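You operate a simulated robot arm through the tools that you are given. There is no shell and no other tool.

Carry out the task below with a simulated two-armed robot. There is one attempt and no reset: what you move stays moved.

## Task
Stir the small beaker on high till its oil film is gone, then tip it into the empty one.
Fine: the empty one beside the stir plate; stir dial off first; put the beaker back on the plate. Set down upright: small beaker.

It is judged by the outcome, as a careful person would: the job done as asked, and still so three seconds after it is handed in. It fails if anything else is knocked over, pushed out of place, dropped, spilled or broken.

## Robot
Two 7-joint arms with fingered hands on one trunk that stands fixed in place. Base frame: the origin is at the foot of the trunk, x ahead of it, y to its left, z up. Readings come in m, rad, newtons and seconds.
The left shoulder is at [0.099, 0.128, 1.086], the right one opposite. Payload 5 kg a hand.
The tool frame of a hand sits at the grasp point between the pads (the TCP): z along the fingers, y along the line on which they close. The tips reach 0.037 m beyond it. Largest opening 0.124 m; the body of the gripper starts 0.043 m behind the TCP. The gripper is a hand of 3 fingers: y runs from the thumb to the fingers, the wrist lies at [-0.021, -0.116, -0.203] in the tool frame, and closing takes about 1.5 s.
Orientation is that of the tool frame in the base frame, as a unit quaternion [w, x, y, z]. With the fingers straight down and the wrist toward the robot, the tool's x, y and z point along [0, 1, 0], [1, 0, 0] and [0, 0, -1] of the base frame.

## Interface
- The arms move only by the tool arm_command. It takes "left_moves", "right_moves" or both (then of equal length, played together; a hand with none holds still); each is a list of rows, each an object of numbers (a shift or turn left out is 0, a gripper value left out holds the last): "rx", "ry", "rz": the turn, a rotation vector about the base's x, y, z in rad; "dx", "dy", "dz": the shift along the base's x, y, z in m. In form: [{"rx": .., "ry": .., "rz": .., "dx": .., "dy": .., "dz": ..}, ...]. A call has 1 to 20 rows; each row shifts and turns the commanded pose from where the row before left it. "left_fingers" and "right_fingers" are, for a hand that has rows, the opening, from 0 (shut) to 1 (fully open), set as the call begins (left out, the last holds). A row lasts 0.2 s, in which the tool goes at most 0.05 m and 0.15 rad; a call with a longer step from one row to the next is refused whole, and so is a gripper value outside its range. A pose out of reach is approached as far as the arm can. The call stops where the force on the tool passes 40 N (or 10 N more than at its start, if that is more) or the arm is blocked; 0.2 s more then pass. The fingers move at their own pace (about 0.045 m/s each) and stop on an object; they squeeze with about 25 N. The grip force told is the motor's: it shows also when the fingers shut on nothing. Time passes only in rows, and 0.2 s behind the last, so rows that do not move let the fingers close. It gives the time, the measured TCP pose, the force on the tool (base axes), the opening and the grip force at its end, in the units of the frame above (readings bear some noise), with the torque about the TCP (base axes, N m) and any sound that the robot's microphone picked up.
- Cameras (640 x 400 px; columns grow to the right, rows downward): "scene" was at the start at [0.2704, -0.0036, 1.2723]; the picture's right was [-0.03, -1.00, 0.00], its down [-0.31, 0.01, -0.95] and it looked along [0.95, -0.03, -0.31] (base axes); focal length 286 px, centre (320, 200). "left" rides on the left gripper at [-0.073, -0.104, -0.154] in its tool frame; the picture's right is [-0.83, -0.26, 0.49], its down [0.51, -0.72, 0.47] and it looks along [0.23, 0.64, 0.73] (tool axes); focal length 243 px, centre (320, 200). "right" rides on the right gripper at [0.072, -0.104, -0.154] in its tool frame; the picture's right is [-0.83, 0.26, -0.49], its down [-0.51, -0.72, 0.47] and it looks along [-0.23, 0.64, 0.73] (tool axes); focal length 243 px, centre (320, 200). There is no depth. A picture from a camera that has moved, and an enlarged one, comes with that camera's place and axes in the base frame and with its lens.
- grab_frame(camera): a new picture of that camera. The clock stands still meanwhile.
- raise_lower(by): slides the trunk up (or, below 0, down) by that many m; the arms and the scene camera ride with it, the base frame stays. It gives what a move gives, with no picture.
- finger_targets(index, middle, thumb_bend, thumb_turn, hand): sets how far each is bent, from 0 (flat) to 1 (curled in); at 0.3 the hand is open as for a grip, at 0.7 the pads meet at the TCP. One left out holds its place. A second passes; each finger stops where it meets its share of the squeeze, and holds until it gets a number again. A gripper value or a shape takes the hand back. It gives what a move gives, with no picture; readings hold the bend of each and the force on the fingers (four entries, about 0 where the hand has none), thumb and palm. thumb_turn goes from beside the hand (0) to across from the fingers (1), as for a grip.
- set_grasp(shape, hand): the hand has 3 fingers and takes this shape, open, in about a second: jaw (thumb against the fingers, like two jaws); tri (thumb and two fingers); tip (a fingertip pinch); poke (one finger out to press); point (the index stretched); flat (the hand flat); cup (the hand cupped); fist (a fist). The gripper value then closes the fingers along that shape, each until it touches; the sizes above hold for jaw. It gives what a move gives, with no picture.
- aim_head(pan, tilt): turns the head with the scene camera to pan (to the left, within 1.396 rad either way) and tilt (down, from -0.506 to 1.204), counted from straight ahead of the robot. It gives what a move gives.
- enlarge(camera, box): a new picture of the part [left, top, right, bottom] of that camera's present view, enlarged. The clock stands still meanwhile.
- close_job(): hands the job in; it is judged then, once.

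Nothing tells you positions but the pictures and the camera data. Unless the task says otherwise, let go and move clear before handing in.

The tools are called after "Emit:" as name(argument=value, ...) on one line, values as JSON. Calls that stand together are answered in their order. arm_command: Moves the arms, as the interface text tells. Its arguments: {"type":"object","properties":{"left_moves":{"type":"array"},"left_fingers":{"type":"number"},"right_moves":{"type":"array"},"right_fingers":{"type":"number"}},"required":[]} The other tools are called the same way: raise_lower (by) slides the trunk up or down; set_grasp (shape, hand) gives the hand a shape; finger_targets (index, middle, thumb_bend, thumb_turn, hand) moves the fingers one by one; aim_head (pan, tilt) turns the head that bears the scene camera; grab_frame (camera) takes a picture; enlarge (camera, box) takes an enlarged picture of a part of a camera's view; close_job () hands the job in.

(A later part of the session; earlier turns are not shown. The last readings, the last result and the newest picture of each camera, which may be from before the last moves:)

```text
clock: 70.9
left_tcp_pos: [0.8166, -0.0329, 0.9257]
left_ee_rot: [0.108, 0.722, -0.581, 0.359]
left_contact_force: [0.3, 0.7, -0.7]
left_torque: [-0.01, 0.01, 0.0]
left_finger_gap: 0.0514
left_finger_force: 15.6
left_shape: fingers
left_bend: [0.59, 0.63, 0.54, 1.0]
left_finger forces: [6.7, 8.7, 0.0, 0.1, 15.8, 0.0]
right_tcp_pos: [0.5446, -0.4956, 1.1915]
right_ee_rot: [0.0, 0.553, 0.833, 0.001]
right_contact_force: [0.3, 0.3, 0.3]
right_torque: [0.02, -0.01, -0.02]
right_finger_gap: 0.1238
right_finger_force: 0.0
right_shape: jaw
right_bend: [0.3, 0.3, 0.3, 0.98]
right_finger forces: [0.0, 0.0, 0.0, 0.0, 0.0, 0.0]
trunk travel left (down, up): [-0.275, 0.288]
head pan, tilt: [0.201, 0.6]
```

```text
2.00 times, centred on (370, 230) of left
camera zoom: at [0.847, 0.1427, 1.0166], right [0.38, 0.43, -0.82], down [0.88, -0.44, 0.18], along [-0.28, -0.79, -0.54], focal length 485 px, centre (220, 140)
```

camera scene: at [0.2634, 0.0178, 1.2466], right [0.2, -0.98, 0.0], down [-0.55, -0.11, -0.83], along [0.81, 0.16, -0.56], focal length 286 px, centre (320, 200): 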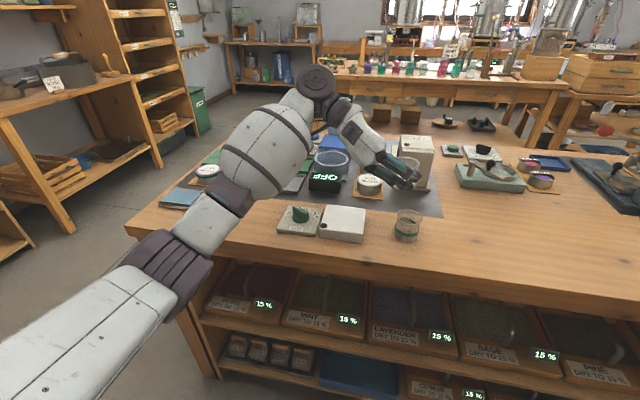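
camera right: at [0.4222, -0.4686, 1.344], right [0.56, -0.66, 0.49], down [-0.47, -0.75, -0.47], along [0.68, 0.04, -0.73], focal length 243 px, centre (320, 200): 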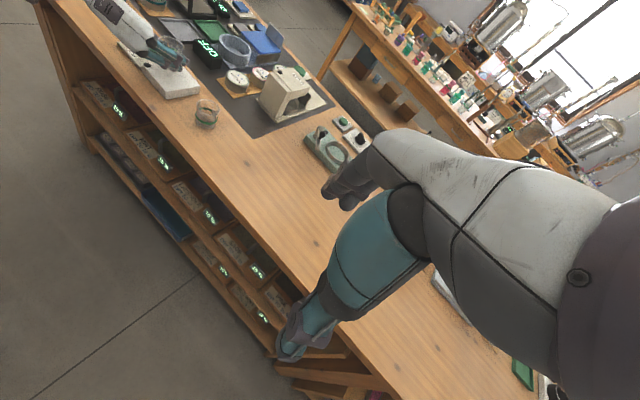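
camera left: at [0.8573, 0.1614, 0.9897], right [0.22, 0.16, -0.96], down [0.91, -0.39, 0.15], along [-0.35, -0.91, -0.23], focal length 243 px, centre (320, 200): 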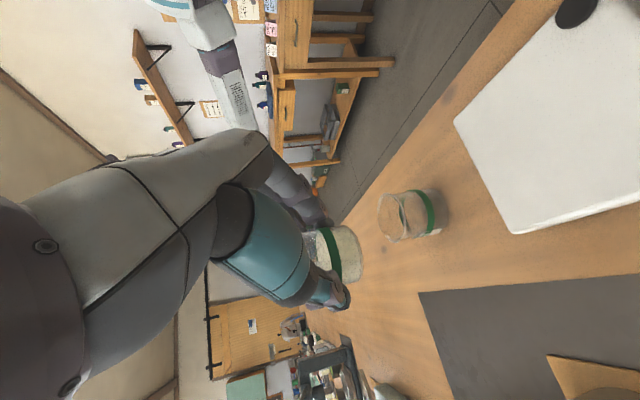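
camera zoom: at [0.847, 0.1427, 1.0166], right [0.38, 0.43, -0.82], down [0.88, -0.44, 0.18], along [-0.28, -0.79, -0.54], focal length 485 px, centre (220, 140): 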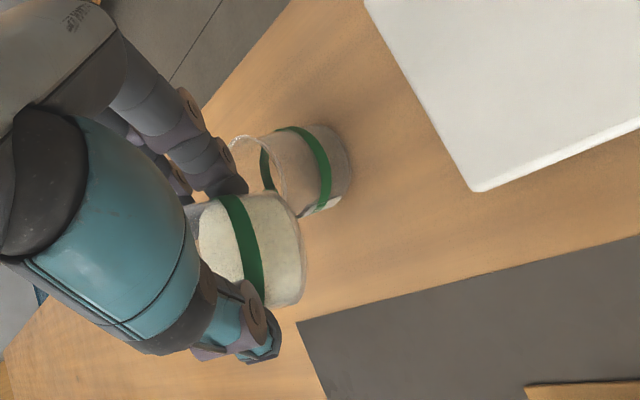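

The measured rim position matches my model, so the lip is over the empty beaker's opening. I'll tilt slowly to 40° and look.

Emit:
arm_command(left_moves=[{"rx": 0.0756, "ry": -0.04365}, {"rx": 0.0756, "ry": -0.04365, "dx": -0.0001, "dy": -0.0002}, {"rx": 0.0756, "ry": -0.04365, "dx": -0.0003, "dy": -0.0005}, {"rx": 0.0756, "ry": -0.04365, "dx": -0.0005, "dy": -0.0008}, {}])

Emit:
enlarge(camera="right", box=[170, 30, 270, 130])

Emit:
enlarge(camera="left", box=[260, 130, 480, 330])

Emit:
enlarge(camera="scene", box=[370, 150, 450, 250])

```text
clock: 72.1
left_tcp_pos: [0.8146, -0.0314, 0.9231]
left_ee_rot: [-0.053, 0.696, -0.636, 0.329]
left_contact_force: [0.1, 0.5, -1.0]
left_torque: [0.02, 0.03, -0.01]
left_finger_gap: 0.0517
left_finger_force: 15.7
left_shape: fingers
left_bend: [0.59, 0.63, 0.54, 1.0]
left_finger forces: [6.8, 8.8, 0.0, 0.0, 15.7, 0.1]
right_tcp_pos: [0.545, -0.4936, 1.1914]
right_ee_rot: [-0.001, 0.553, 0.833, 0.0]
right_contact_force: [0.3, -0.7, -0.7]
right_torque: [-0.02, -0.01, -0.01]
right_finger_gap: 0.1239
right_finger_force: 0.1
right_shape: jaw
right_bend: [0.3, 0.3, 0.3, 0.98]
right_finger forces: [0.1, 0.1, 0.1, 0.1, 0.0, 0.0]
trunk travel left (down, up): [-0.275, 0.288]
head pan, tilt: [0.201, 0.6]
```

```text
4.00 times, centred on (220, 80) of right
camera zoom: at [0.4204, -0.4681, 1.3448], right [0.56, -0.66, 0.49], down [-0.47, -0.75, -0.47], along [0.68, 0.04, -0.73], focal length 970 px, centre (720, 680)
```

zoom: 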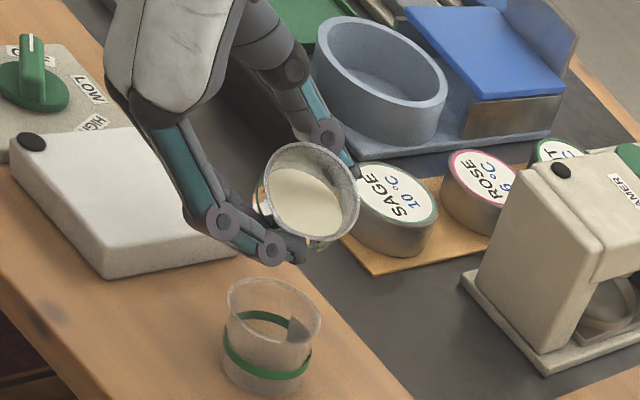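

```text
2.00 times, centred on (370, 230) of left
camera zoom: at [0.8253, 0.1069, 1.0674], right [0.5, 0.64, -0.58], down [0.85, -0.49, 0.19], along [-0.17, -0.58, -0.79], focal length 485 px, centre (220, 140)
```

zoom: 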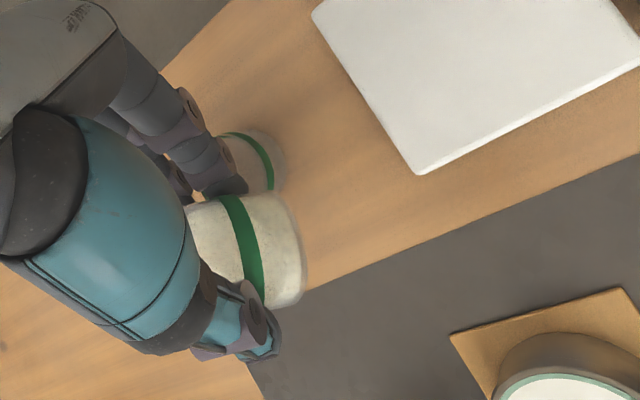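

```text
4.00 times, centred on (410, 200) of scene
camera zoom: at [0.2641, 0.0174, 1.2465], right [0.2, -0.98, 0.0], down [-0.55, -0.11, -0.82], along [0.81, 0.16, -0.57], focal length 1145 px, centre (-40, 200)
```

zoom: 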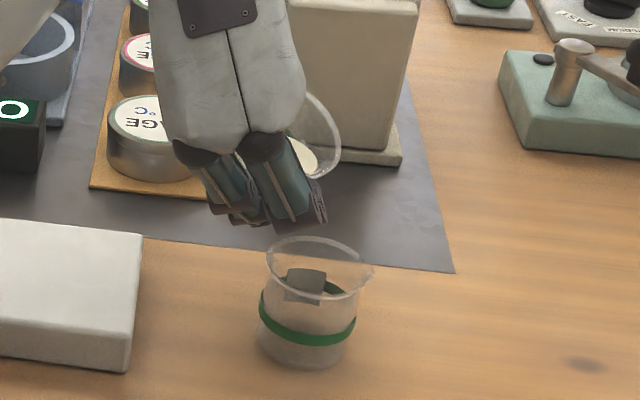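

The liquid is close to the rim at 40° and nothing has spilled. I'll nudge the lip toward the middle of the opening and tilt on to 50°.

Emit:
arm_command(left_moves=[{"dx": -0.007, "dy": -0.003, "dz": 0.001}, {"rx": 0.0756, "ry": -0.04365, "dx": -0.0005, "dy": -0.001}, {"rx": 0.0756, "ry": -0.04365, "dx": -0.0008, "dy": -0.0013}, {}])

Emit:
enlarge(camera="right", box=[170, 30, 270, 130])

Emit:
enlarge(camera="scene", box=[370, 150, 450, 250])

```text
clock: 73.1
left_tcp_pos: [0.8067, -0.0393, 0.9254]
left_ee_rot: [-0.133, 0.676, -0.655, 0.309]
left_contact_force: [-0.8, 0.3, -1.7]
left_torque: [0.01, 0.08, 0.03]
left_finger_gap: 0.0514
left_finger_force: 15.9
left_shape: fingers
left_bend: [0.59, 0.63, 0.54, 1.0]
left_finger forces: [6.9, 8.9, 0.0, 0.0, 15.5, 0.1]
right_tcp_pos: [0.5447, -0.4956, 1.1929]
right_ee_rot: [-0.001, 0.553, 0.833, 0.0]
right_contact_force: [0.5, 0.5, 0.0]
right_torque: [0.0, -0.02, 0.01]
right_finger_gap: 0.1237
right_finger_force: 0.1
right_shape: jaw
right_bend: [0.3, 0.3, 0.3, 0.98]
right_finger forces: [0.0, 0.0, 0.0, 0.0, 0.0, 0.0]
trunk travel left (down, up): [-0.275, 0.288]
head pan, tilt: [0.201, 0.6]
```

```text
4.00 times, centred on (220, 80) of right
camera zoom: at [0.4204, -0.4681, 1.3448], right [0.56, -0.66, 0.49], down [-0.47, -0.75, -0.47], along [0.68, 0.04, -0.73], focal length 970 px, centre (720, 680)
```

zoom: 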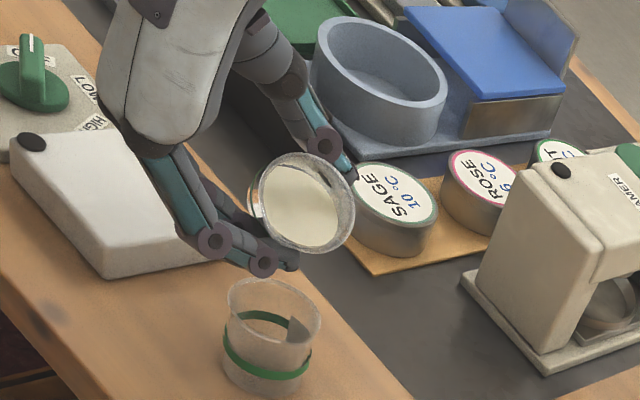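

```text
4.00 times, centred on (410, 200) of scene
camera zoom: at [0.264, 0.0173, 1.2465], right [0.2, -0.98, 0.0], down [-0.55, -0.11, -0.82], along [0.81, 0.16, -0.57], focal length 1145 px, centre (-40, 200)
```

zoom: 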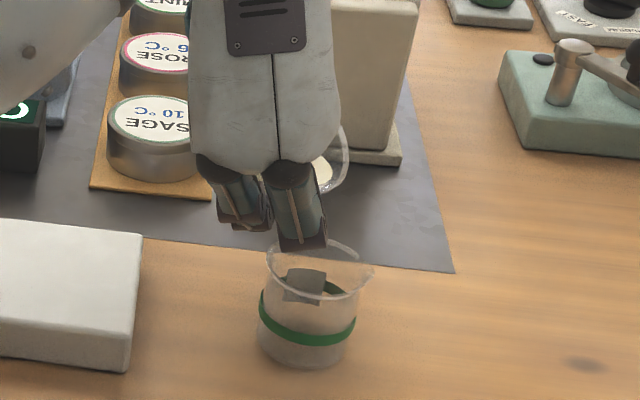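

The liquid is at the brim at 50°, with the lip over the opening and clear of the fingertips. I'll continue slowly to 60°.

Emit:
arm_command(left_moves=[{"rx": 0.0378, "ry": -0.0218, "dx": -0.0004, "dy": -0.0007}, {"rx": 0.0378, "ry": -0.0218, "dx": -0.0005, "dy": -0.0008}, {}, {"rx": 0.0378, "ry": -0.0218, "dx": -0.0005, "dy": -0.0008}, {"rx": 0.0378, "ry": -0.0218, "dx": -0.0005, "dy": -0.0009}, {}])

Emit:
enlarge(camera="right", box=[170, 30, 270, 130])

Emit:
enlarge(camera="scene", box=[370, 150, 450, 250])

```text
clock: 74.5
left_tcp_pos: [0.8058, -0.0418, 0.9251]
left_ee_rot: [0.213, -0.649, 0.67, -0.289]
left_contact_force: [-0.1, -0.2, -1.8]
left_torque: [0.0, 0.02, 0.03]
left_finger_gap: 0.0516
left_finger_force: 15.6
left_shape: fingers
left_bend: [0.59, 0.63, 0.54, 1.0]
left_finger forces: [6.8, 8.9, 0.1, 0.1, 15.5, 0.1]
right_tcp_pos: [0.5443, -0.495, 1.1917]
right_ee_rot: [0.0, 0.553, 0.833, 0.0]
right_contact_force: [0.4, -0.5, 0.2]
right_torque: [0.0, 0.02, 0.0]
right_finger_gap: 0.1239
right_finger_force: 0.0
right_shape: jaw
right_bend: [0.3, 0.3, 0.3, 0.98]
right_finger forces: [0.1, 0.0, 0.1, 0.1, 0.1, 0.0]
trunk travel left (down, up): [-0.275, 0.288]
head pan, tilt: [0.201, 0.6]
```

```text
4.00 times, centred on (220, 80) of right
camera zoom: at [0.4202, -0.4683, 1.3448], right [0.56, -0.66, 0.49], down [-0.47, -0.75, -0.47], along [0.68, 0.04, -0.73], focal length 970 px, centre (720, 680)
```

zoom: 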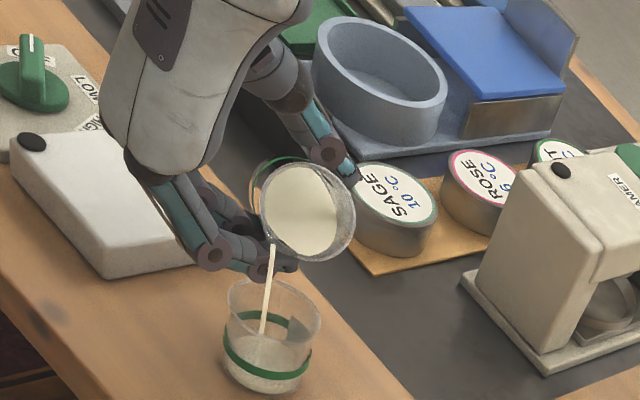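

```text
4.00 times, centred on (410, 200) of scene
camera zoom: at [0.2639, 0.0172, 1.2465], right [0.2, -0.98, 0.0], down [-0.55, -0.11, -0.82], along [0.81, 0.16, -0.57], focal length 1145 px, centre (-40, 200)
```

zoom: 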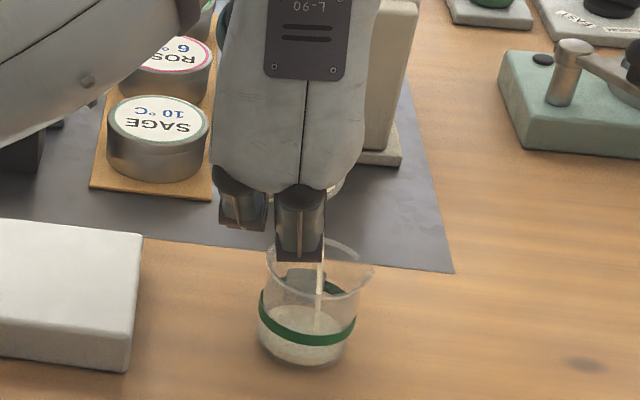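

The stream runs cleanly into the empty beaker. I'll keep tilting slowly while tracking the lip.

Emit:
arm_command(left_moves=[{"rx": 0.0378, "ry": -0.0218, "dx": -0.0006, "dy": -0.0013}, {"rx": 0.0378, "ry": -0.0218, "dx": -0.0006, "dy": -0.0013}, {}, {"rx": 0.0378, "ry": -0.0218, "dx": -0.0006, "dy": -0.0013}, {"rx": 0.0378, "ry": -0.0218, "dx": -0.0006, "dy": -0.0013}, {}, {}])

Emit:
enlarge(camera="right", box=[170, 30, 270, 130])

Emit:
enlarge(camera="scene", box=[370, 150, 450, 250])

```text
clock: 76.1
left_tcp_pos: [0.8013, -0.0468, 0.9257]
left_ee_rot: [0.291, -0.618, 0.68, -0.265]
left_contact_force: [1.1, -0.5, -1.2]
left_torque: [0.0, 0.01, 0.0]
left_finger_gap: 0.0515
left_finger_force: 15.7
left_shape: fingers
left_bend: [0.59, 0.63, 0.54, 1.0]
left_finger forces: [6.8, 8.9, 0.0, 0.0, 15.7, 0.1]
right_tcp_pos: [0.5443, -0.4946, 1.192]
right_ee_rot: [-0.001, 0.553, 0.833, 0.0]
right_contact_force: [-0.5, 0.3, -0.4]
right_torque: [-0.02, 0.03, 0.01]
right_finger_gap: 0.1241
right_finger_force: 0.0
right_shape: jaw
right_bend: [0.3, 0.3, 0.3, 0.98]
right_finger forces: [0.0, 0.0, 0.0, 0.1, 0.0, 0.1]
trunk travel left (down, up): [-0.275, 0.288]
head pan, tilt: [0.201, 0.6]
```

```text
4.00 times, centred on (220, 80) of right
camera zoom: at [0.4202, -0.4685, 1.3448], right [0.56, -0.66, 0.49], down [-0.47, -0.75, -0.47], along [0.68, 0.04, -0.73], focal length 970 px, centre (720, 680)
```

zoom: 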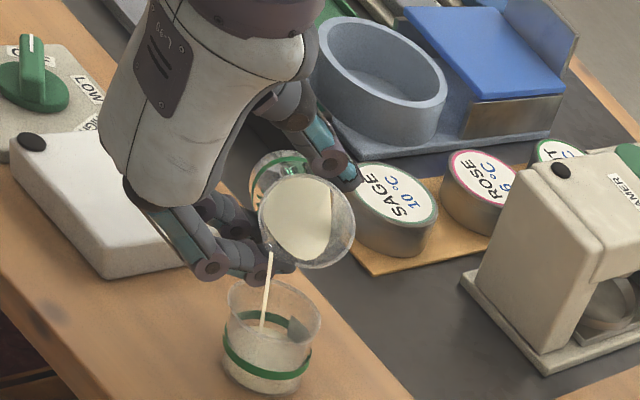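

```text
4.00 times, centred on (410, 200) of scene
camera zoom: at [0.2638, 0.017, 1.2465], right [0.2, -0.98, 0.0], down [-0.55, -0.11, -0.83], along [0.81, 0.16, -0.56], focal length 1145 px, centre (-40, 200)
```

zoom: 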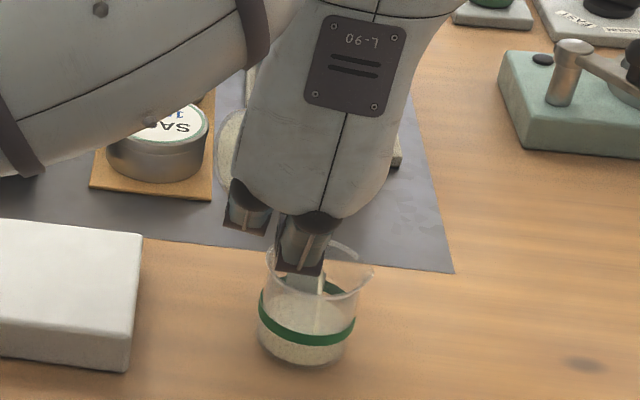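

Pouring well. The fingers pass close above the rim, so I'll raise the hand 6 mm as I continue toward 85°.

Emit:
arm_command(left_moves=[{"dz": 0.003}, {"dz": 0.003}, {"rx": 0.0378, "ry": -0.0218, "dx": -0.0007, "dy": -0.0012}, {"rx": 0.0378, "ry": -0.0218, "dx": -0.0007, "dy": -0.0012}, {}, {"rx": 0.0378, "ry": -0.0218, "dx": -0.0007, "dy": -0.0012}, {"rx": 0.0378, "ry": -0.0218, "dx": -0.0008, "dy": -0.0013}, {}, {}])

Emit:
enlarge(camera="right", box=[170, 30, 270, 130])

Emit:
enlarge(camera="scene", box=[370, 150, 450, 250])

```text
clock: 78.1
left_tcp_pos: [0.7997, -0.0522, 0.931]
left_ee_rot: [0.365, -0.583, 0.685, -0.24]
left_contact_force: [-0.9, -0.1, -0.6]
left_torque: [0.03, 0.03, -0.02]
left_finger_gap: 0.0515
left_finger_force: 15.3
left_shape: fingers
left_bend: [0.59, 0.63, 0.54, 1.0]
left_finger forces: [6.8, 8.9, 0.0, 0.0, 15.7, 0.0]
right_tcp_pos: [0.545, -0.494, 1.1917]
right_ee_rot: [-0.001, 0.554, 0.833, 0.001]
right_contact_force: [0.1, -0.3, 0.3]
right_torque: [-0.02, 0.01, 0.03]
right_finger_gap: 0.124
right_finger_force: 0.0
right_shape: jaw
right_bend: [0.3, 0.3, 0.3, 0.98]
right_finger forces: [0.0, 0.0, 0.0, 0.1, 0.0, 0.1]
trunk travel left (down, up): [-0.275, 0.288]
head pan, tilt: [0.201, 0.6]
```

```text
4.00 times, centred on (220, 80) of right
camera zoom: at [0.4201, -0.4685, 1.3448], right [0.56, -0.66, 0.49], down [-0.47, -0.75, -0.47], along [0.68, 0.04, -0.73], focal length 970 px, centre (720, 680)
```

zoom: 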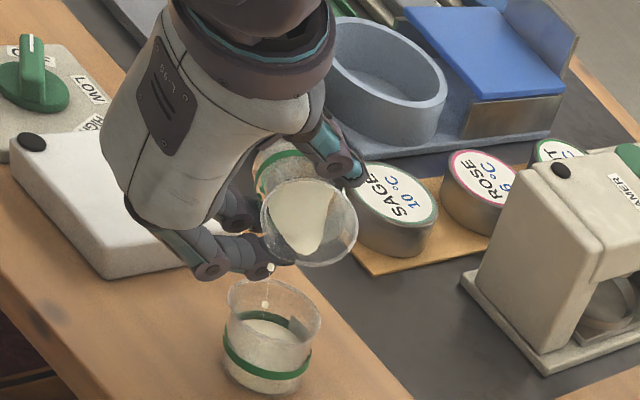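

```text
4.00 times, centred on (410, 200) of scene
camera zoom: at [0.2637, 0.017, 1.2466], right [0.2, -0.98, 0.0], down [-0.55, -0.11, -0.83], along [0.81, 0.16, -0.56], focal length 1145 px, centre (-40, 200)
```

zoom: 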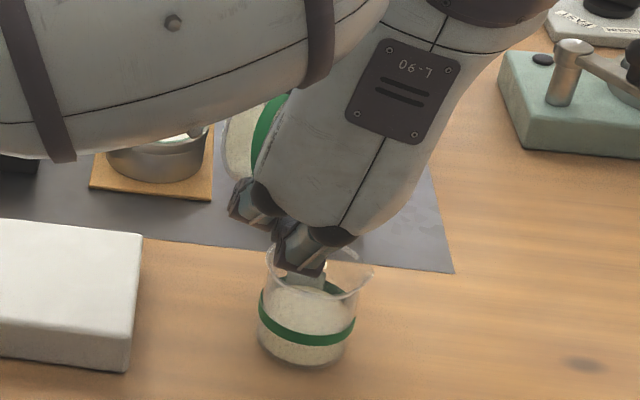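

At 80° it's down to drips at this angle, all going in the beaker. I'll continue to 100°.

Emit:
arm_command(left_moves=[{"rx": 0.0378, "ry": -0.0218, "dx": -0.0008, "dy": -0.0013}, {"rx": 0.0378, "ry": -0.0218, "dx": -0.0008, "dy": -0.0013}, {}, {"rx": 0.0378, "ry": -0.0218, "dx": -0.0008, "dy": -0.0014}, {"rx": 0.0378, "ry": -0.0218, "dx": -0.0008, "dy": -0.0014}, {}, {"rx": 0.0378, "ry": -0.0218, "dx": -0.0008, "dy": -0.0014}, {"rx": 0.0378, "ry": -0.0218, "dx": -0.0008, "dy": -0.0014}, {}, {"rx": 0.0378, "ry": -0.0218, "dx": -0.0008, "dy": -0.0014}, {"rx": 0.0378, "ry": -0.0218, "dx": -0.0008, "dy": -0.0014}, {}, {}])

Emit:
enlarge(camera="right", box=[170, 30, 270, 130])

Emit:
enlarge(camera="scene", box=[370, 150, 450, 250])

Emit:
enlarge(camera="left", box=[200, 100, 480, 330])

```text
clock: 80.9
left_tcp_pos: [0.7943, -0.063, 0.9311]
left_ee_rot: [0.507, -0.498, 0.679, -0.184]
left_contact_force: [-0.5, 0.5, -1.2]
left_torque: [-0.02, 0.05, -0.01]
left_finger_gap: 0.0515
left_finger_force: 15.6
left_shape: fingers
left_bend: [0.59, 0.63, 0.54, 1.0]
left_finger forces: [6.8, 8.9, 0.0, 0.0, 15.7, 0.0]
right_tcp_pos: [0.545, -0.4949, 1.1926]
right_ee_rot: [0.0, 0.553, 0.833, 0.0]
right_contact_force: [0.3, -0.5, -0.8]
right_torque: [-0.01, 0.0, -0.01]
right_finger_gap: 0.1239
right_finger_force: 0.0
right_shape: jaw
right_bend: [0.3, 0.3, 0.3, 0.98]
right_finger forces: [0.0, 0.1, 0.0, 0.0, 0.0, 0.1]
trunk travel left (down, up): [-0.275, 0.288]
head pan, tilt: [0.201, 0.6]
```

```text
4.00 times, centred on (220, 80) of right
camera zoom: at [0.4201, -0.4685, 1.3448], right [0.56, -0.66, 0.49], down [-0.47, -0.75, -0.47], along [0.68, 0.04, -0.73], focal length 970 px, centre (720, 680)
```

zoom: 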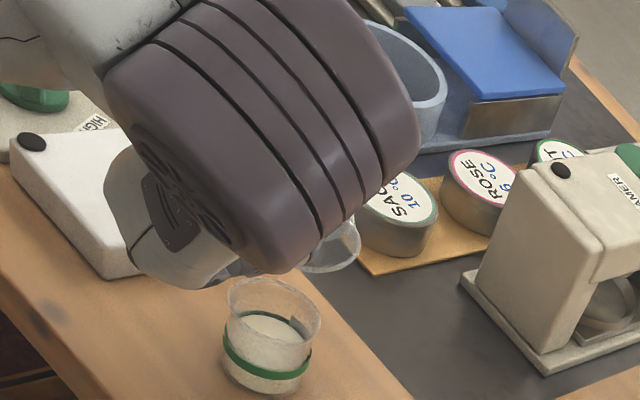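

```text
4.00 times, centred on (410, 200) of scene
camera zoom: at [0.2638, 0.017, 1.2465], right [0.2, -0.98, 0.0], down [-0.55, -0.11, -0.83], along [0.81, 0.16, -0.56], focal length 1145 px, centre (-40, 200)
```

zoom: 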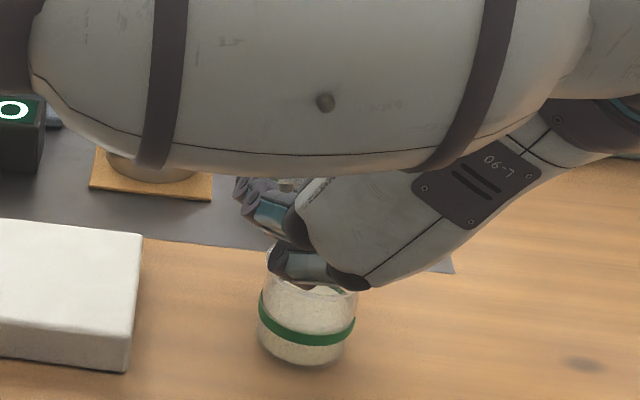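

```text
1.74 times, centred on (340, 215) of left
camera zoom: at [0.711, -0.0854, 1.1112], right [0.55, 0.73, 0.41], down [0.77, -0.63, 0.09], along [0.33, 0.27, -0.91], focal length 422 px, centre (285, 174)
```

zoom: 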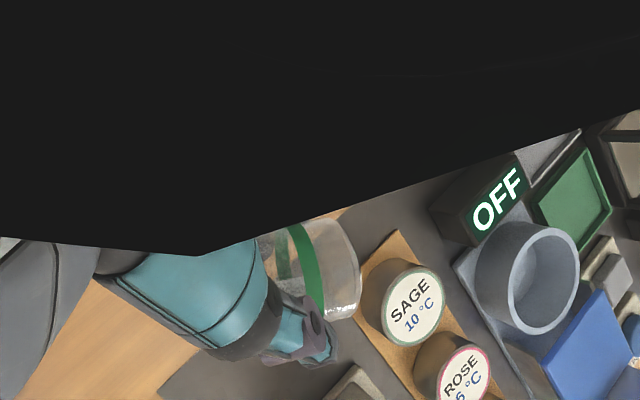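

At 100° the glass looks almost clear. I'll go to about 112°, raise slightly, and hold for a moment to drain.

Emit:
arm_command(left_moves=[{"dz": 0.004}, {"rx": 0.0378, "ry": -0.0218, "dx": -0.0009, "dy": -0.0015}, {"rx": 0.0378, "ry": -0.0218, "dx": -0.0009, "dy": -0.0015}, {}, {"rx": 0.0378, "ry": -0.0218, "dx": -0.0009, "dy": -0.0015}, {"rx": 0.0378, "ry": -0.0218, "dx": -0.0009, "dy": -0.0015}, {"rx": 0.0378, "ry": -0.0218, "dx": -0.0009, "dy": -0.0015}, {}, {}, {}, {}, {}, {}, {}, {}])

Emit:
enlarge(camera="right", box=[170, 30, 270, 130])

Emit:
enlarge(camera="scene", box=[370, 150, 450, 250])

Emit:
enlarge(camera="left", box=[200, 100, 480, 330])

```text
clock: 84.1
left_tcp_pos: [0.7885, -0.0713, 0.9348]
left_ee_rot: [0.588, -0.437, 0.665, -0.144]
left_contact_force: [-0.3, -0.4, -1.0]
left_torque: [-0.01, 0.01, 0.03]
left_finger_gap: 0.0515
left_finger_force: 15.6
left_shape: fingers
left_bend: [0.59, 0.63, 0.54, 1.0]
left_finger forces: [6.7, 8.8, 0.0, 0.0, 15.7, 0.0]
right_tcp_pos: [0.5436, -0.4946, 1.1928]
right_ee_rot: [-0.001, 0.553, 0.833, 0.0]
right_contact_force: [-0.8, 0.4, -1.1]
right_torque: [0.0, 0.01, -0.01]
right_finger_gap: 0.1238
right_finger_force: 0.1
right_shape: jaw
right_bend: [0.3, 0.3, 0.3, 0.98]
right_finger forces: [0.1, 0.1, 0.0, 0.0, 0.0, 0.1]
trunk travel left (down, up): [-0.275, 0.288]
head pan, tilt: [0.201, 0.6]
```

```text
4.00 times, centred on (220, 80) of right
camera zoom: at [0.4202, -0.4683, 1.3448], right [0.56, -0.66, 0.49], down [-0.47, -0.75, -0.47], along [0.68, 0.04, -0.73], focal length 970 px, centre (720, 680)
```

zoom: 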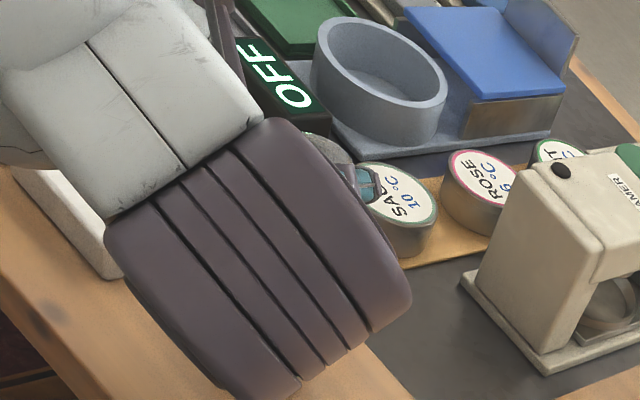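

```text
4.00 times, centred on (410, 200) of scene
camera zoom: at [0.2638, 0.0171, 1.2465], right [0.2, -0.98, 0.0], down [-0.55, -0.11, -0.83], along [0.81, 0.16, -0.56], focal length 1145 px, centre (-40, 200)
```

zoom: 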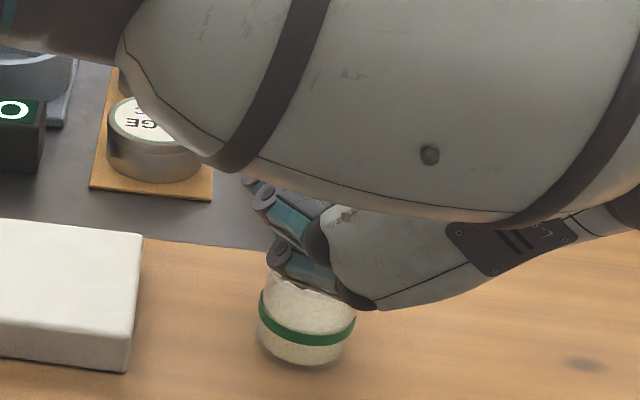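

```text
1.74 times, centred on (340, 215) of left
camera zoom: at [0.6867, -0.1252, 1.098], right [0.49, 0.63, 0.6], down [0.76, -0.65, 0.05], along [0.42, 0.43, -0.8], focal length 422 px, centre (285, 174)
```

zoom: 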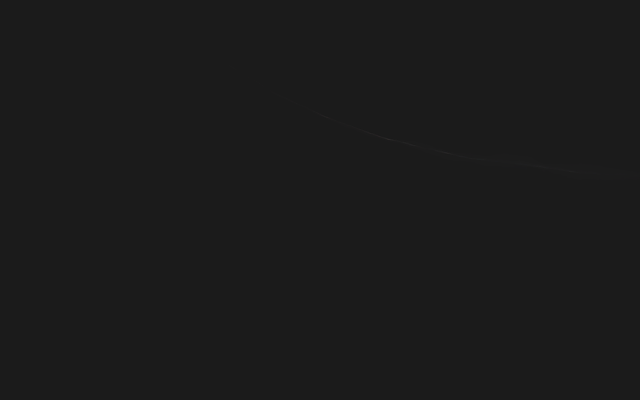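

Poured, with no contact. I'll raise, bring the beaker upright over the empty one's position, and look.

Emit:
arm_command(left_moves=[{"dz": 0.02}, {"dz": 0.02}, {"dz": 0.02}, {"rx": -0.12148, "ry": 0.0701}, {"rx": -0.12148, "ry": 0.0701}, {"rx": -0.12148, "ry": 0.0701}, {"rx": -0.12148, "ry": 0.0701}, {"rx": -0.12148, "ry": 0.0701}, {"rx": -0.12148, "ry": 0.0701}, {"rx": -0.12148, "ry": 0.0701}, {"rx": -0.12148, "ry": 0.0701}, {"rx": -0.12148, "ry": 0.0701}, {"rx": -0.12148, "ry": 0.0701}, {"rx": -0.12148, "ry": 0.0701}, {"rx": -0.12148, "ry": 0.0701}, {"rx": -0.12148, "ry": 0.0701}, {"rx": -0.12148, "ry": 0.0701}, {}])

Emit:
enlarge(camera="right", box=[150, 10, 270, 130])

Emit:
enlarge(camera="scene", box=[350, 140, 470, 250])

```text
clock: 87.9
left_tcp_pos: [0.788, -0.0702, 0.996]
left_ee_rot: [0.265, 0.727, -0.508, 0.378]
left_contact_force: [-1.3, 0.7, -0.1]
left_torque: [0.03, -0.03, -0.03]
left_finger_gap: 0.0515
left_finger_force: 15.0
left_shape: fingers
left_bend: [0.59, 0.63, 0.54, 1.0]
left_finger forces: [6.8, 8.6, 0.1, 0.0, 15.7, 0.0]
right_tcp_pos: [0.5455, -0.4959, 1.1923]
right_ee_rot: [0.0, 0.553, 0.833, 0.001]
right_contact_force: [-0.3, 0.0, 0.3]
right_torque: [0.03, -0.01, -0.01]
right_finger_gap: 0.124
right_finger_force: 0.0
right_shape: jaw
right_bend: [0.3, 0.3, 0.3, 0.98]
right_finger forces: [0.1, 0.0, 0.1, 0.1, 0.1, 0.0]
trunk travel left (down, up): [-0.275, 0.288]
head pan, tilt: [0.201, 0.6]
```

```text
3.33 times, centred on (210, 70) of right
camera zoom: at [0.4197, -0.4684, 1.345], right [0.56, -0.66, 0.49], down [-0.47, -0.75, -0.47], along [0.68, 0.04, -0.73], focal length 809 px, centre (687, 633)
```

zoom: 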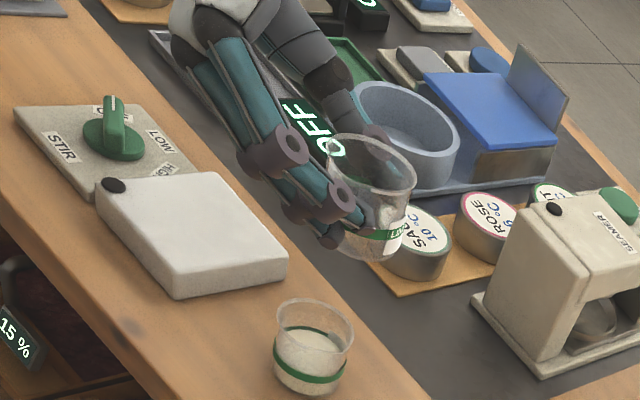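

```text
3.64 times, centred on (410, 195) of scene
camera zoom: at [0.2634, 0.017, 1.2467], right [0.2, -0.98, 0.0], down [-0.55, -0.11, -0.83], along [0.81, 0.16, -0.56], focal length 1041 px, centre (-7, 218)
```

zoom: 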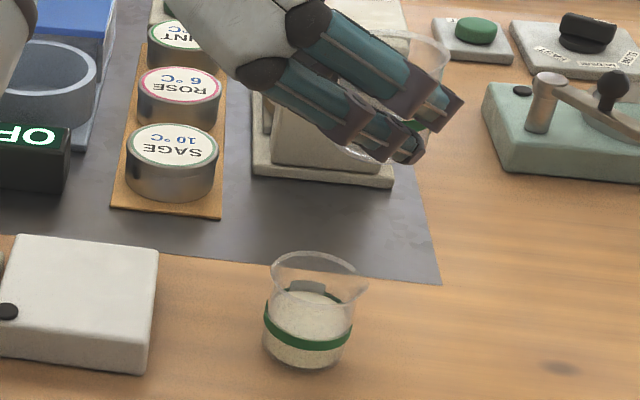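

All the liquid is in the second beaker and the table is clean. I'll return the held beaker above its plate at its original orientation.

Emit:
arm_command(left_moves=[{"rz": 0.1358, "dx": -0.0012, "dy": 0.0162}, {"rz": 0.1358, "dx": -0.0012, "dy": 0.0162}, {"rz": 0.1358, "dx": -0.0012, "dy": 0.0162}, {"rz": 0.1358, "dx": -0.0012, "dy": 0.0162}, {"rz": 0.1358, "dx": -0.0012, "dy": 0.0162}, {"rz": 0.1358, "dx": -0.0012, "dy": 0.0162}, {"rz": 0.1358, "dx": -0.0012, "dy": 0.0162}, {"rz": 0.1358, "dx": -0.0012, "dy": 0.0162}, {"rz": 0.1358, "dx": -0.0012, "dy": 0.0162}, {}, {"dz": -0.03}, {"dz": -0.03}, {"dz": -0.03}, {}])

Emit:
enlarge(camera="right", box=[100, 0, 260, 130])

Emit:
enlarge(camera="left", box=[220, 140, 460, 360])

```text
clock: 90.9
left_tcp_pos: [0.7781, 0.0737, 0.9071]
left_ee_rot: [0.0, 0.887, -0.001, 0.462]
left_contact_force: [0.2, 0.0, -0.4]
left_torque: [-0.03, -0.01, -0.01]
left_finger_gap: 0.0515
left_finger_force: 15.6
left_shape: fingers
left_bend: [0.59, 0.63, 0.54, 1.0]
left_finger forces: [6.8, 8.7, 0.0, 0.1, 15.8, 0.1]
right_tcp_pos: [0.5436, -0.4944, 1.1924]
right_ee_rot: [-0.001, 0.553, 0.833, 0.0]
right_contact_force: [0.1, 1.2, 0.0]
right_torque: [0.01, 0.0, -0.01]
right_finger_gap: 0.1239
right_finger_force: 0.1
right_shape: jaw
right_bend: [0.3, 0.3, 0.3, 0.98]
right_finger forces: [0.0, 0.0, 0.0, 0.1, 0.0, 0.0]
trunk travel left (down, up): [-0.275, 0.288]
head pan, tilt: [0.201, 0.6]
```

```text
3.08 times, centred on (180, 65) of right
camera zoom: at [0.42, -0.4686, 1.3448], right [0.56, -0.66, 0.49], down [-0.47, -0.75, -0.47], along [0.68, 0.04, -0.73], focal length 746 px, centre (751, 615)
```

zoom: 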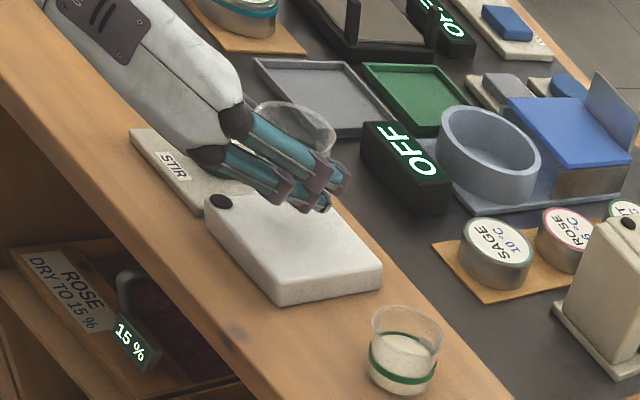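

```text
1.82 times, centred on (340, 250) of left
camera zoom: at [0.611, 0.179, 0.9367], right [-0.07, 0.26, -0.96], down [0.68, 0.72, 0.14], along [0.73, -0.64, -0.23], focal length 441 px, centre (284, 109)
```

zoom: 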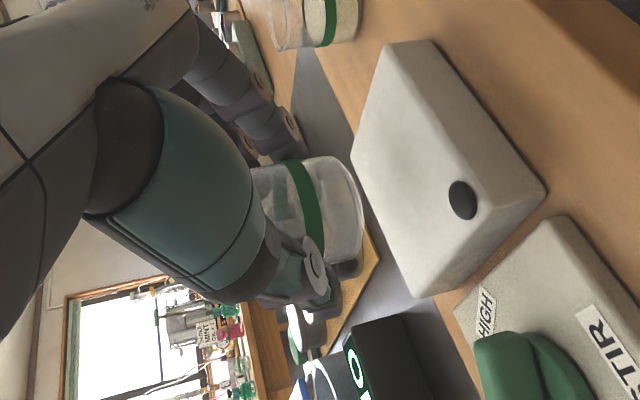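

Empty beaker in hand, level above the plate. I'll lower it gently to its resting height.

Emit:
arm_command(left_moves=[{"dz": -0.01, "dy": -0.001}, {"dz": -0.01, "dy": -0.001}, {"dz": -0.006, "dy": -0.001}, {"dz": -0.003}, {"dz": -0.002}, {}])

Emit:
enlarge(camera="left", box=[220, 140, 460, 360])

Emit:
enlarge(camera="right", box=[100, 0, 260, 130])

```text
clock: 92.3
left_tcp_pos: [0.7777, 0.0726, 0.8741]
left_ee_rot: [0.001, 0.887, -0.001, 0.461]
left_contact_force: [0.4, -0.1, 1.1]
left_torque: [-0.01, -0.05, -0.03]
left_finger_gap: 0.0513
left_finger_force: 15.5
left_shape: fingers
left_bend: [0.59, 0.63, 0.54, 1.0]
left_finger forces: [7.2, 9.0, 0.1, 0.0, 15.6, 0.0]
right_tcp_pos: [0.5436, -0.4948, 1.1908]
right_ee_rot: [0.0, 0.554, 0.833, 0.0]
right_contact_force: [-0.3, 0.1, 0.5]
right_torque: [0.01, -0.04, -0.01]
right_finger_gap: 0.1238
right_finger_force: 0.0
right_shape: jaw
right_bend: [0.3, 0.3, 0.3, 0.98]
right_finger forces: [0.1, 0.0, 0.0, 0.0, 0.0, 0.1]
trunk travel left (down, up): [-0.275, 0.288]
head pan, tilt: [0.201, 0.6]
```

```text
1.82 times, centred on (340, 250) of left
camera zoom: at [0.6106, 0.1769, 0.9047], right [-0.07, 0.26, -0.96], down [0.68, 0.72, 0.14], along [0.73, -0.64, -0.23], focal length 441 px, centre (284, 109)
```

zoom: 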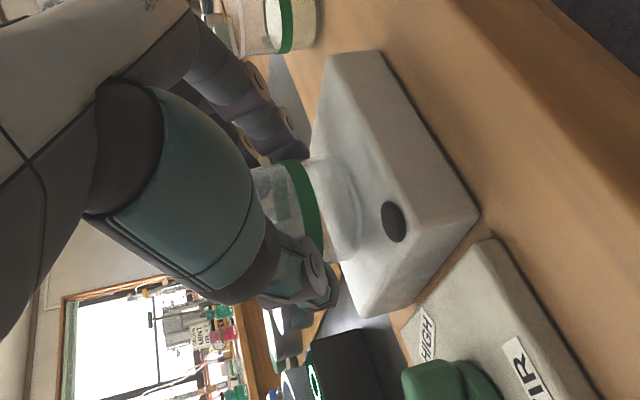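

```text
3.08 times, centred on (180, 65) of right
camera zoom: at [0.4201, -0.4684, 1.3448], right [0.56, -0.66, 0.49], down [-0.47, -0.75, -0.47], along [0.68, 0.04, -0.73], focal length 746 px, centre (751, 615)
```

zoom: 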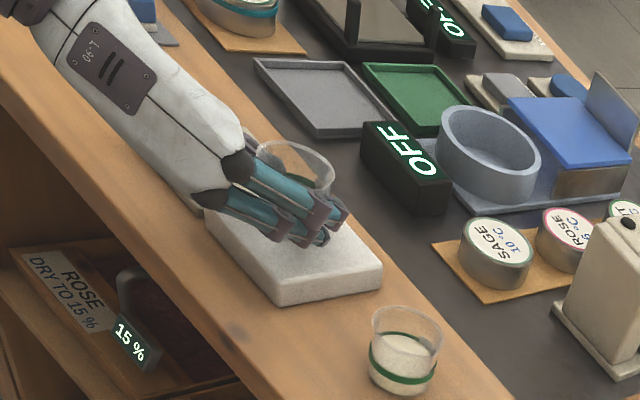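

Contact with the plate shows up as a small upward force. I'll ease the fingers open in steps.

Emit:
finger_targets(hand="left", index=0.59, middle=0.62, thumb_bend=0.55)

Emit:
finger_targets(hand="left", index=0.54, middle=0.56, thumb_bend=0.51)

Emit:
enlarge(camera="left", box=[220, 140, 460, 360])

Emit:
enlarge(camera="right", box=[100, 0, 260, 130])

```text
clock: 93.3
left_tcp_pos: [0.7789, 0.0717, 0.874]
left_ee_rot: [0.0, 0.887, 0.0, 0.462]
left_contact_force: [-0.6, 0.1, 0.2]
left_torque: [0.01, -0.03, 0.0]
left_finger_gap: 0.0532
left_finger_force: 4.7
left_shape: fingers
left_bend: [0.58, 0.61, 0.53, 1.0]
left_finger forces: [2.4, 2.9, 0.0, 0.0, 4.0, 0.0]
right_tcp_pos: [0.5432, -0.4951, 1.1919]
right_ee_rot: [-0.001, 0.553, 0.833, 0.0]
right_contact_force: [0.7, -0.5, -0.5]
right_torque: [0.01, 0.01, -0.02]
right_finger_gap: 0.1239
right_finger_force: 0.1
right_shape: jaw
right_bend: [0.3, 0.3, 0.3, 0.98]
right_finger forces: [0.0, 0.0, 0.0, 0.0, 0.1, 0.0]
trunk travel left (down, up): [-0.275, 0.288]
head pan, tilt: [0.201, 0.6]
```

```text
clock: 94.3
left_tcp_pos: [0.7776, 0.072, 0.8754]
left_ee_rot: [0.0, 0.887, 0.0, 0.462]
left_contact_force: [-0.6, 0.6, -0.7]
left_torque: [-0.03, -0.01, 0.0]
left_finger_gap: 0.0598
left_finger_force: 0.1
left_shape: fingers
left_bend: [0.54, 0.56, 0.51, 1.0]
left_finger forces: [0.1, 0.0, 0.0, 0.0, 0.1, 0.1]
right_tcp_pos: [0.5445, -0.4957, 1.1915]
right_ee_rot: [0.0, 0.554, 0.832, 0.001]
right_contact_force: [-0.1, 1.0, 0.7]
right_torque: [0.01, -0.02, -0.01]
right_finger_gap: 0.1241
right_finger_force: 0.0
right_shape: jaw
right_bend: [0.3, 0.3, 0.3, 0.98]
right_finger forces: [0.1, 0.0, 0.0, 0.0, 0.1, 0.0]
trunk travel left (down, up): [-0.275, 0.288]
head pan, tilt: [0.201, 0.6]
```

```text
1.82 times, centred on (340, 250) of left
camera zoom: at [0.6106, 0.177, 0.9046], right [-0.07, 0.26, -0.96], down [0.68, 0.72, 0.14], along [0.73, -0.64, -0.23], focal length 441 px, centre (284, 109)
```

zoom: 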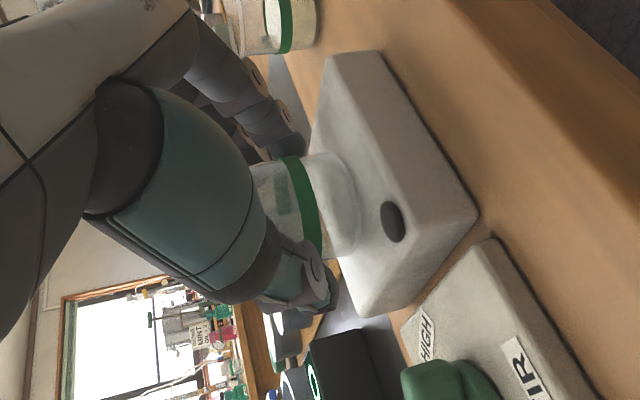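

```text
3.08 times, centred on (180, 65) of right
camera zoom: at [0.4201, -0.4683, 1.3448], right [0.56, -0.66, 0.49], down [-0.47, -0.75, -0.47], along [0.68, 0.04, -0.73], focal length 746 px, centre (751, 615)
```

zoom: 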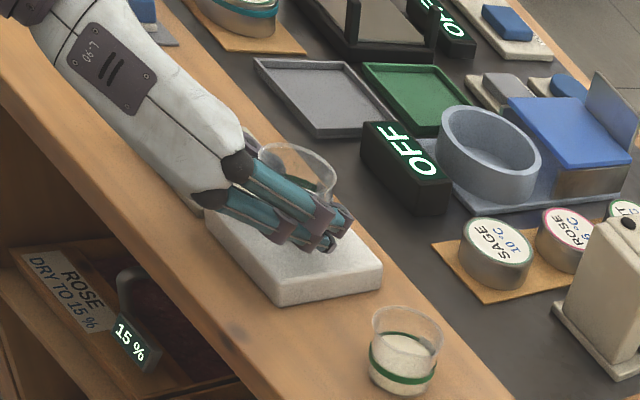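

Released and the beaker rests on the plate. I'll open wider, symmetrically, and then withdraw along the finger direction.

Emit:
finger_targets(hand="left", index=0.46, middle=0.46, thumb_bend=0.44)

Emit:
finger_targets(hand="left", index=0.38, middle=0.38, thumb_bend=0.38)

Emit:
enlarge(camera="left", box=[220, 140, 460, 360])

Emit:
enlarge(camera="right", box=[100, 0, 260, 130])

```text
clock: 95.3
left_tcp_pos: [0.778, 0.0714, 0.8753]
left_ee_rot: [0.0, 0.887, 0.0, 0.461]
left_contact_force: [0.0, 0.6, 0.4]
left_torque: [-0.03, 0.0, -0.03]
left_finger_gap: 0.0824
left_finger_force: 0.1
left_shape: fingers
left_bend: [0.46, 0.46, 0.44, 0.99]
left_finger forces: [0.0, 0.0, 0.0, 0.0, 0.1, 0.0]
right_tcp_pos: [0.5454, -0.4955, 1.1929]
right_ee_rot: [-0.002, 0.554, 0.833, 0.001]
right_contact_force: [-0.5, 0.0, 0.4]
right_torque: [-0.02, -0.02, 0.01]
right_finger_gap: 0.1239
right_finger_force: 0.1
right_shape: jaw
right_bend: [0.3, 0.3, 0.3, 0.98]
right_finger forces: [0.1, 0.0, 0.0, 0.1, 0.0, 0.0]
trunk travel left (down, up): [-0.275, 0.288]
head pan, tilt: [0.201, 0.6]
```

```text
clock: 96.3
left_tcp_pos: [0.7765, 0.0719, 0.8752]
left_ee_rot: [0.0, 0.887, 0.001, 0.462]
left_contact_force: [-1.2, -0.3, 0.6]
left_torque: [-0.03, -0.01, 0.0]
left_finger_gap: 0.1041
left_finger_force: 0.0
left_shape: fingers
left_bend: [0.38, 0.38, 0.38, 0.99]
left_finger forces: [0.0, 0.0, 0.0, 0.0, 0.0, 0.0]
right_tcp_pos: [0.5445, -0.494, 1.1917]
right_ee_rot: [0.0, 0.554, 0.833, 0.001]
right_contact_force: [-0.5, 0.1, 0.9]
right_torque: [0.01, 0.01, 0.02]
right_finger_gap: 0.1234
right_finger_force: 0.1
right_shape: jaw
right_bend: [0.3, 0.3, 0.3, 0.98]
right_finger forces: [0.1, 0.0, 0.0, 0.0, 0.1, 0.0]
trunk travel left (down, up): [-0.275, 0.288]
head pan, tilt: [0.201, 0.6]
```

```text
1.82 times, centred on (340, 250) of left
camera zoom: at [0.6106, 0.177, 0.9046], right [-0.07, 0.26, -0.96], down [0.68, 0.72, 0.14], along [0.73, -0.64, -0.23], focal length 441 px, centre (284, 109)
```

zoom: 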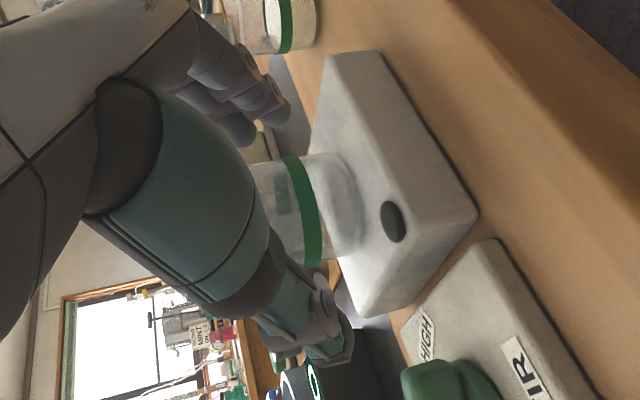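

```text
3.08 times, centred on (180, 65) of right
camera zoom: at [0.4201, -0.4683, 1.3448], right [0.56, -0.66, 0.49], down [-0.47, -0.75, -0.47], along [0.68, 0.04, -0.73], focal length 746 px, centre (751, 615)
```

zoom: 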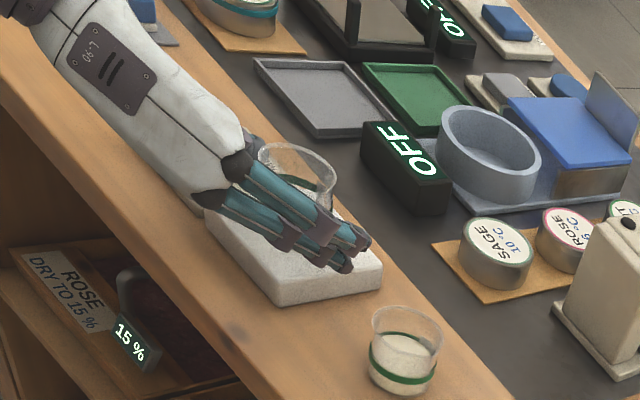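

The fingers are well clear of the glass. I'll withdraw back along the approach path and raise the hand.

Emit:
arm_command(left_moves=[{"dz": 0.007}, {"dz": 0.006}, {"dx": -0.014, "dz": 0.009}, {"dx": -0.016, "dz": 0.011}, {"dx": -0.016, "dz": 0.011}, {"dx": -0.016, "dz": 0.011}, {"dx": -0.016, "dz": 0.011}, {"dx": -0.016, "dz": 0.012}, {"dz": 0.04}, {"dz": 0.04}, {"dz": 0.04, "dy": 0.02}, {"dy": 0.04, "dz": 0.02}, {"dy": 0.04}, {}])

Emit:
grab_frame(camera="scene")

Emit:
enlarge(camera="scene", box=[270, 170, 440, 260])

Emit:
enlarge(camera="right", box=[80, 0, 260, 140])

```text
clock: 99.3
left_tcp_pos: [0.6831, 0.1715, 1.0908]
left_ee_rot: [-0.001, 0.887, 0.0, 0.461]
left_contact_force: [-0.7, -0.1, 0.3]
left_torque: [-0.01, 0.02, 0.03]
left_finger_gap: 0.1046
left_finger_force: 0.1
left_shape: fingers
left_bend: [0.38, 0.38, 0.38, 0.99]
left_finger forces: [0.0, 0.1, 0.0, 0.0, 0.1, 0.0]
right_tcp_pos: [0.5451, -0.4949, 1.1927]
right_ee_rot: [-0.002, 0.553, 0.833, 0.001]
right_contact_force: [1.0, 0.0, -0.6]
right_torque: [0.05, 0.01, 0.01]
right_finger_gap: 0.1241
right_finger_force: 0.1
right_shape: jaw
right_bend: [0.3, 0.3, 0.3, 0.98]
right_finger forces: [0.0, 0.0, 0.0, 0.1, 0.0, 0.1]
trunk travel left (down, up): [-0.275, 0.288]
head pan, tilt: [0.201, 0.6]
```

```text
taken
camera scene: at [0.2642, 0.0163, 1.2464], right [0.2, -0.98, 0.0], down [-0.55, -0.11, -0.82], along [0.81, 0.17, -0.57], focal length 286 px, centre (320, 200)
```

scene: 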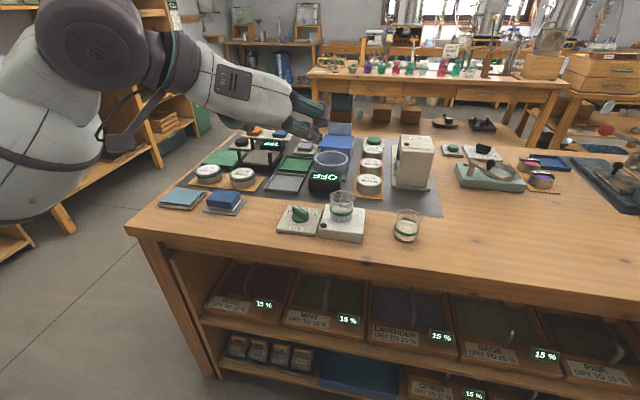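

```text
3.76 times, centred on (355, 215) of scene
camera zoom: at [0.2642, 0.0163, 1.2464], right [0.2, -0.98, 0.0], down [-0.55, -0.11, -0.82], along [0.81, 0.17, -0.57], focal length 1078 px, centre (188, 144)
```

zoom: 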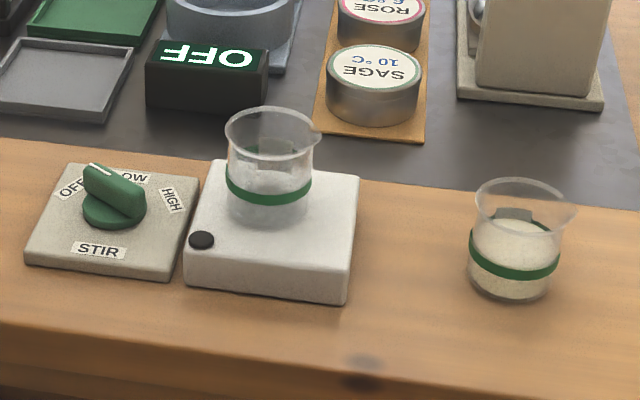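

```text
2.86 times, centred on (170, 70) of right
camera zoom: at [0.4208, -0.4692, 1.3443], right [0.56, -0.66, 0.49], down [-0.47, -0.75, -0.47], along [0.68, 0.04, -0.73], focal length 693 px, centre (749, 571)
```

zoom: 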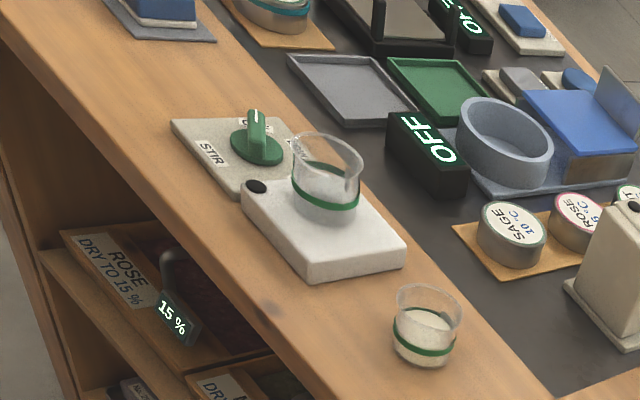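

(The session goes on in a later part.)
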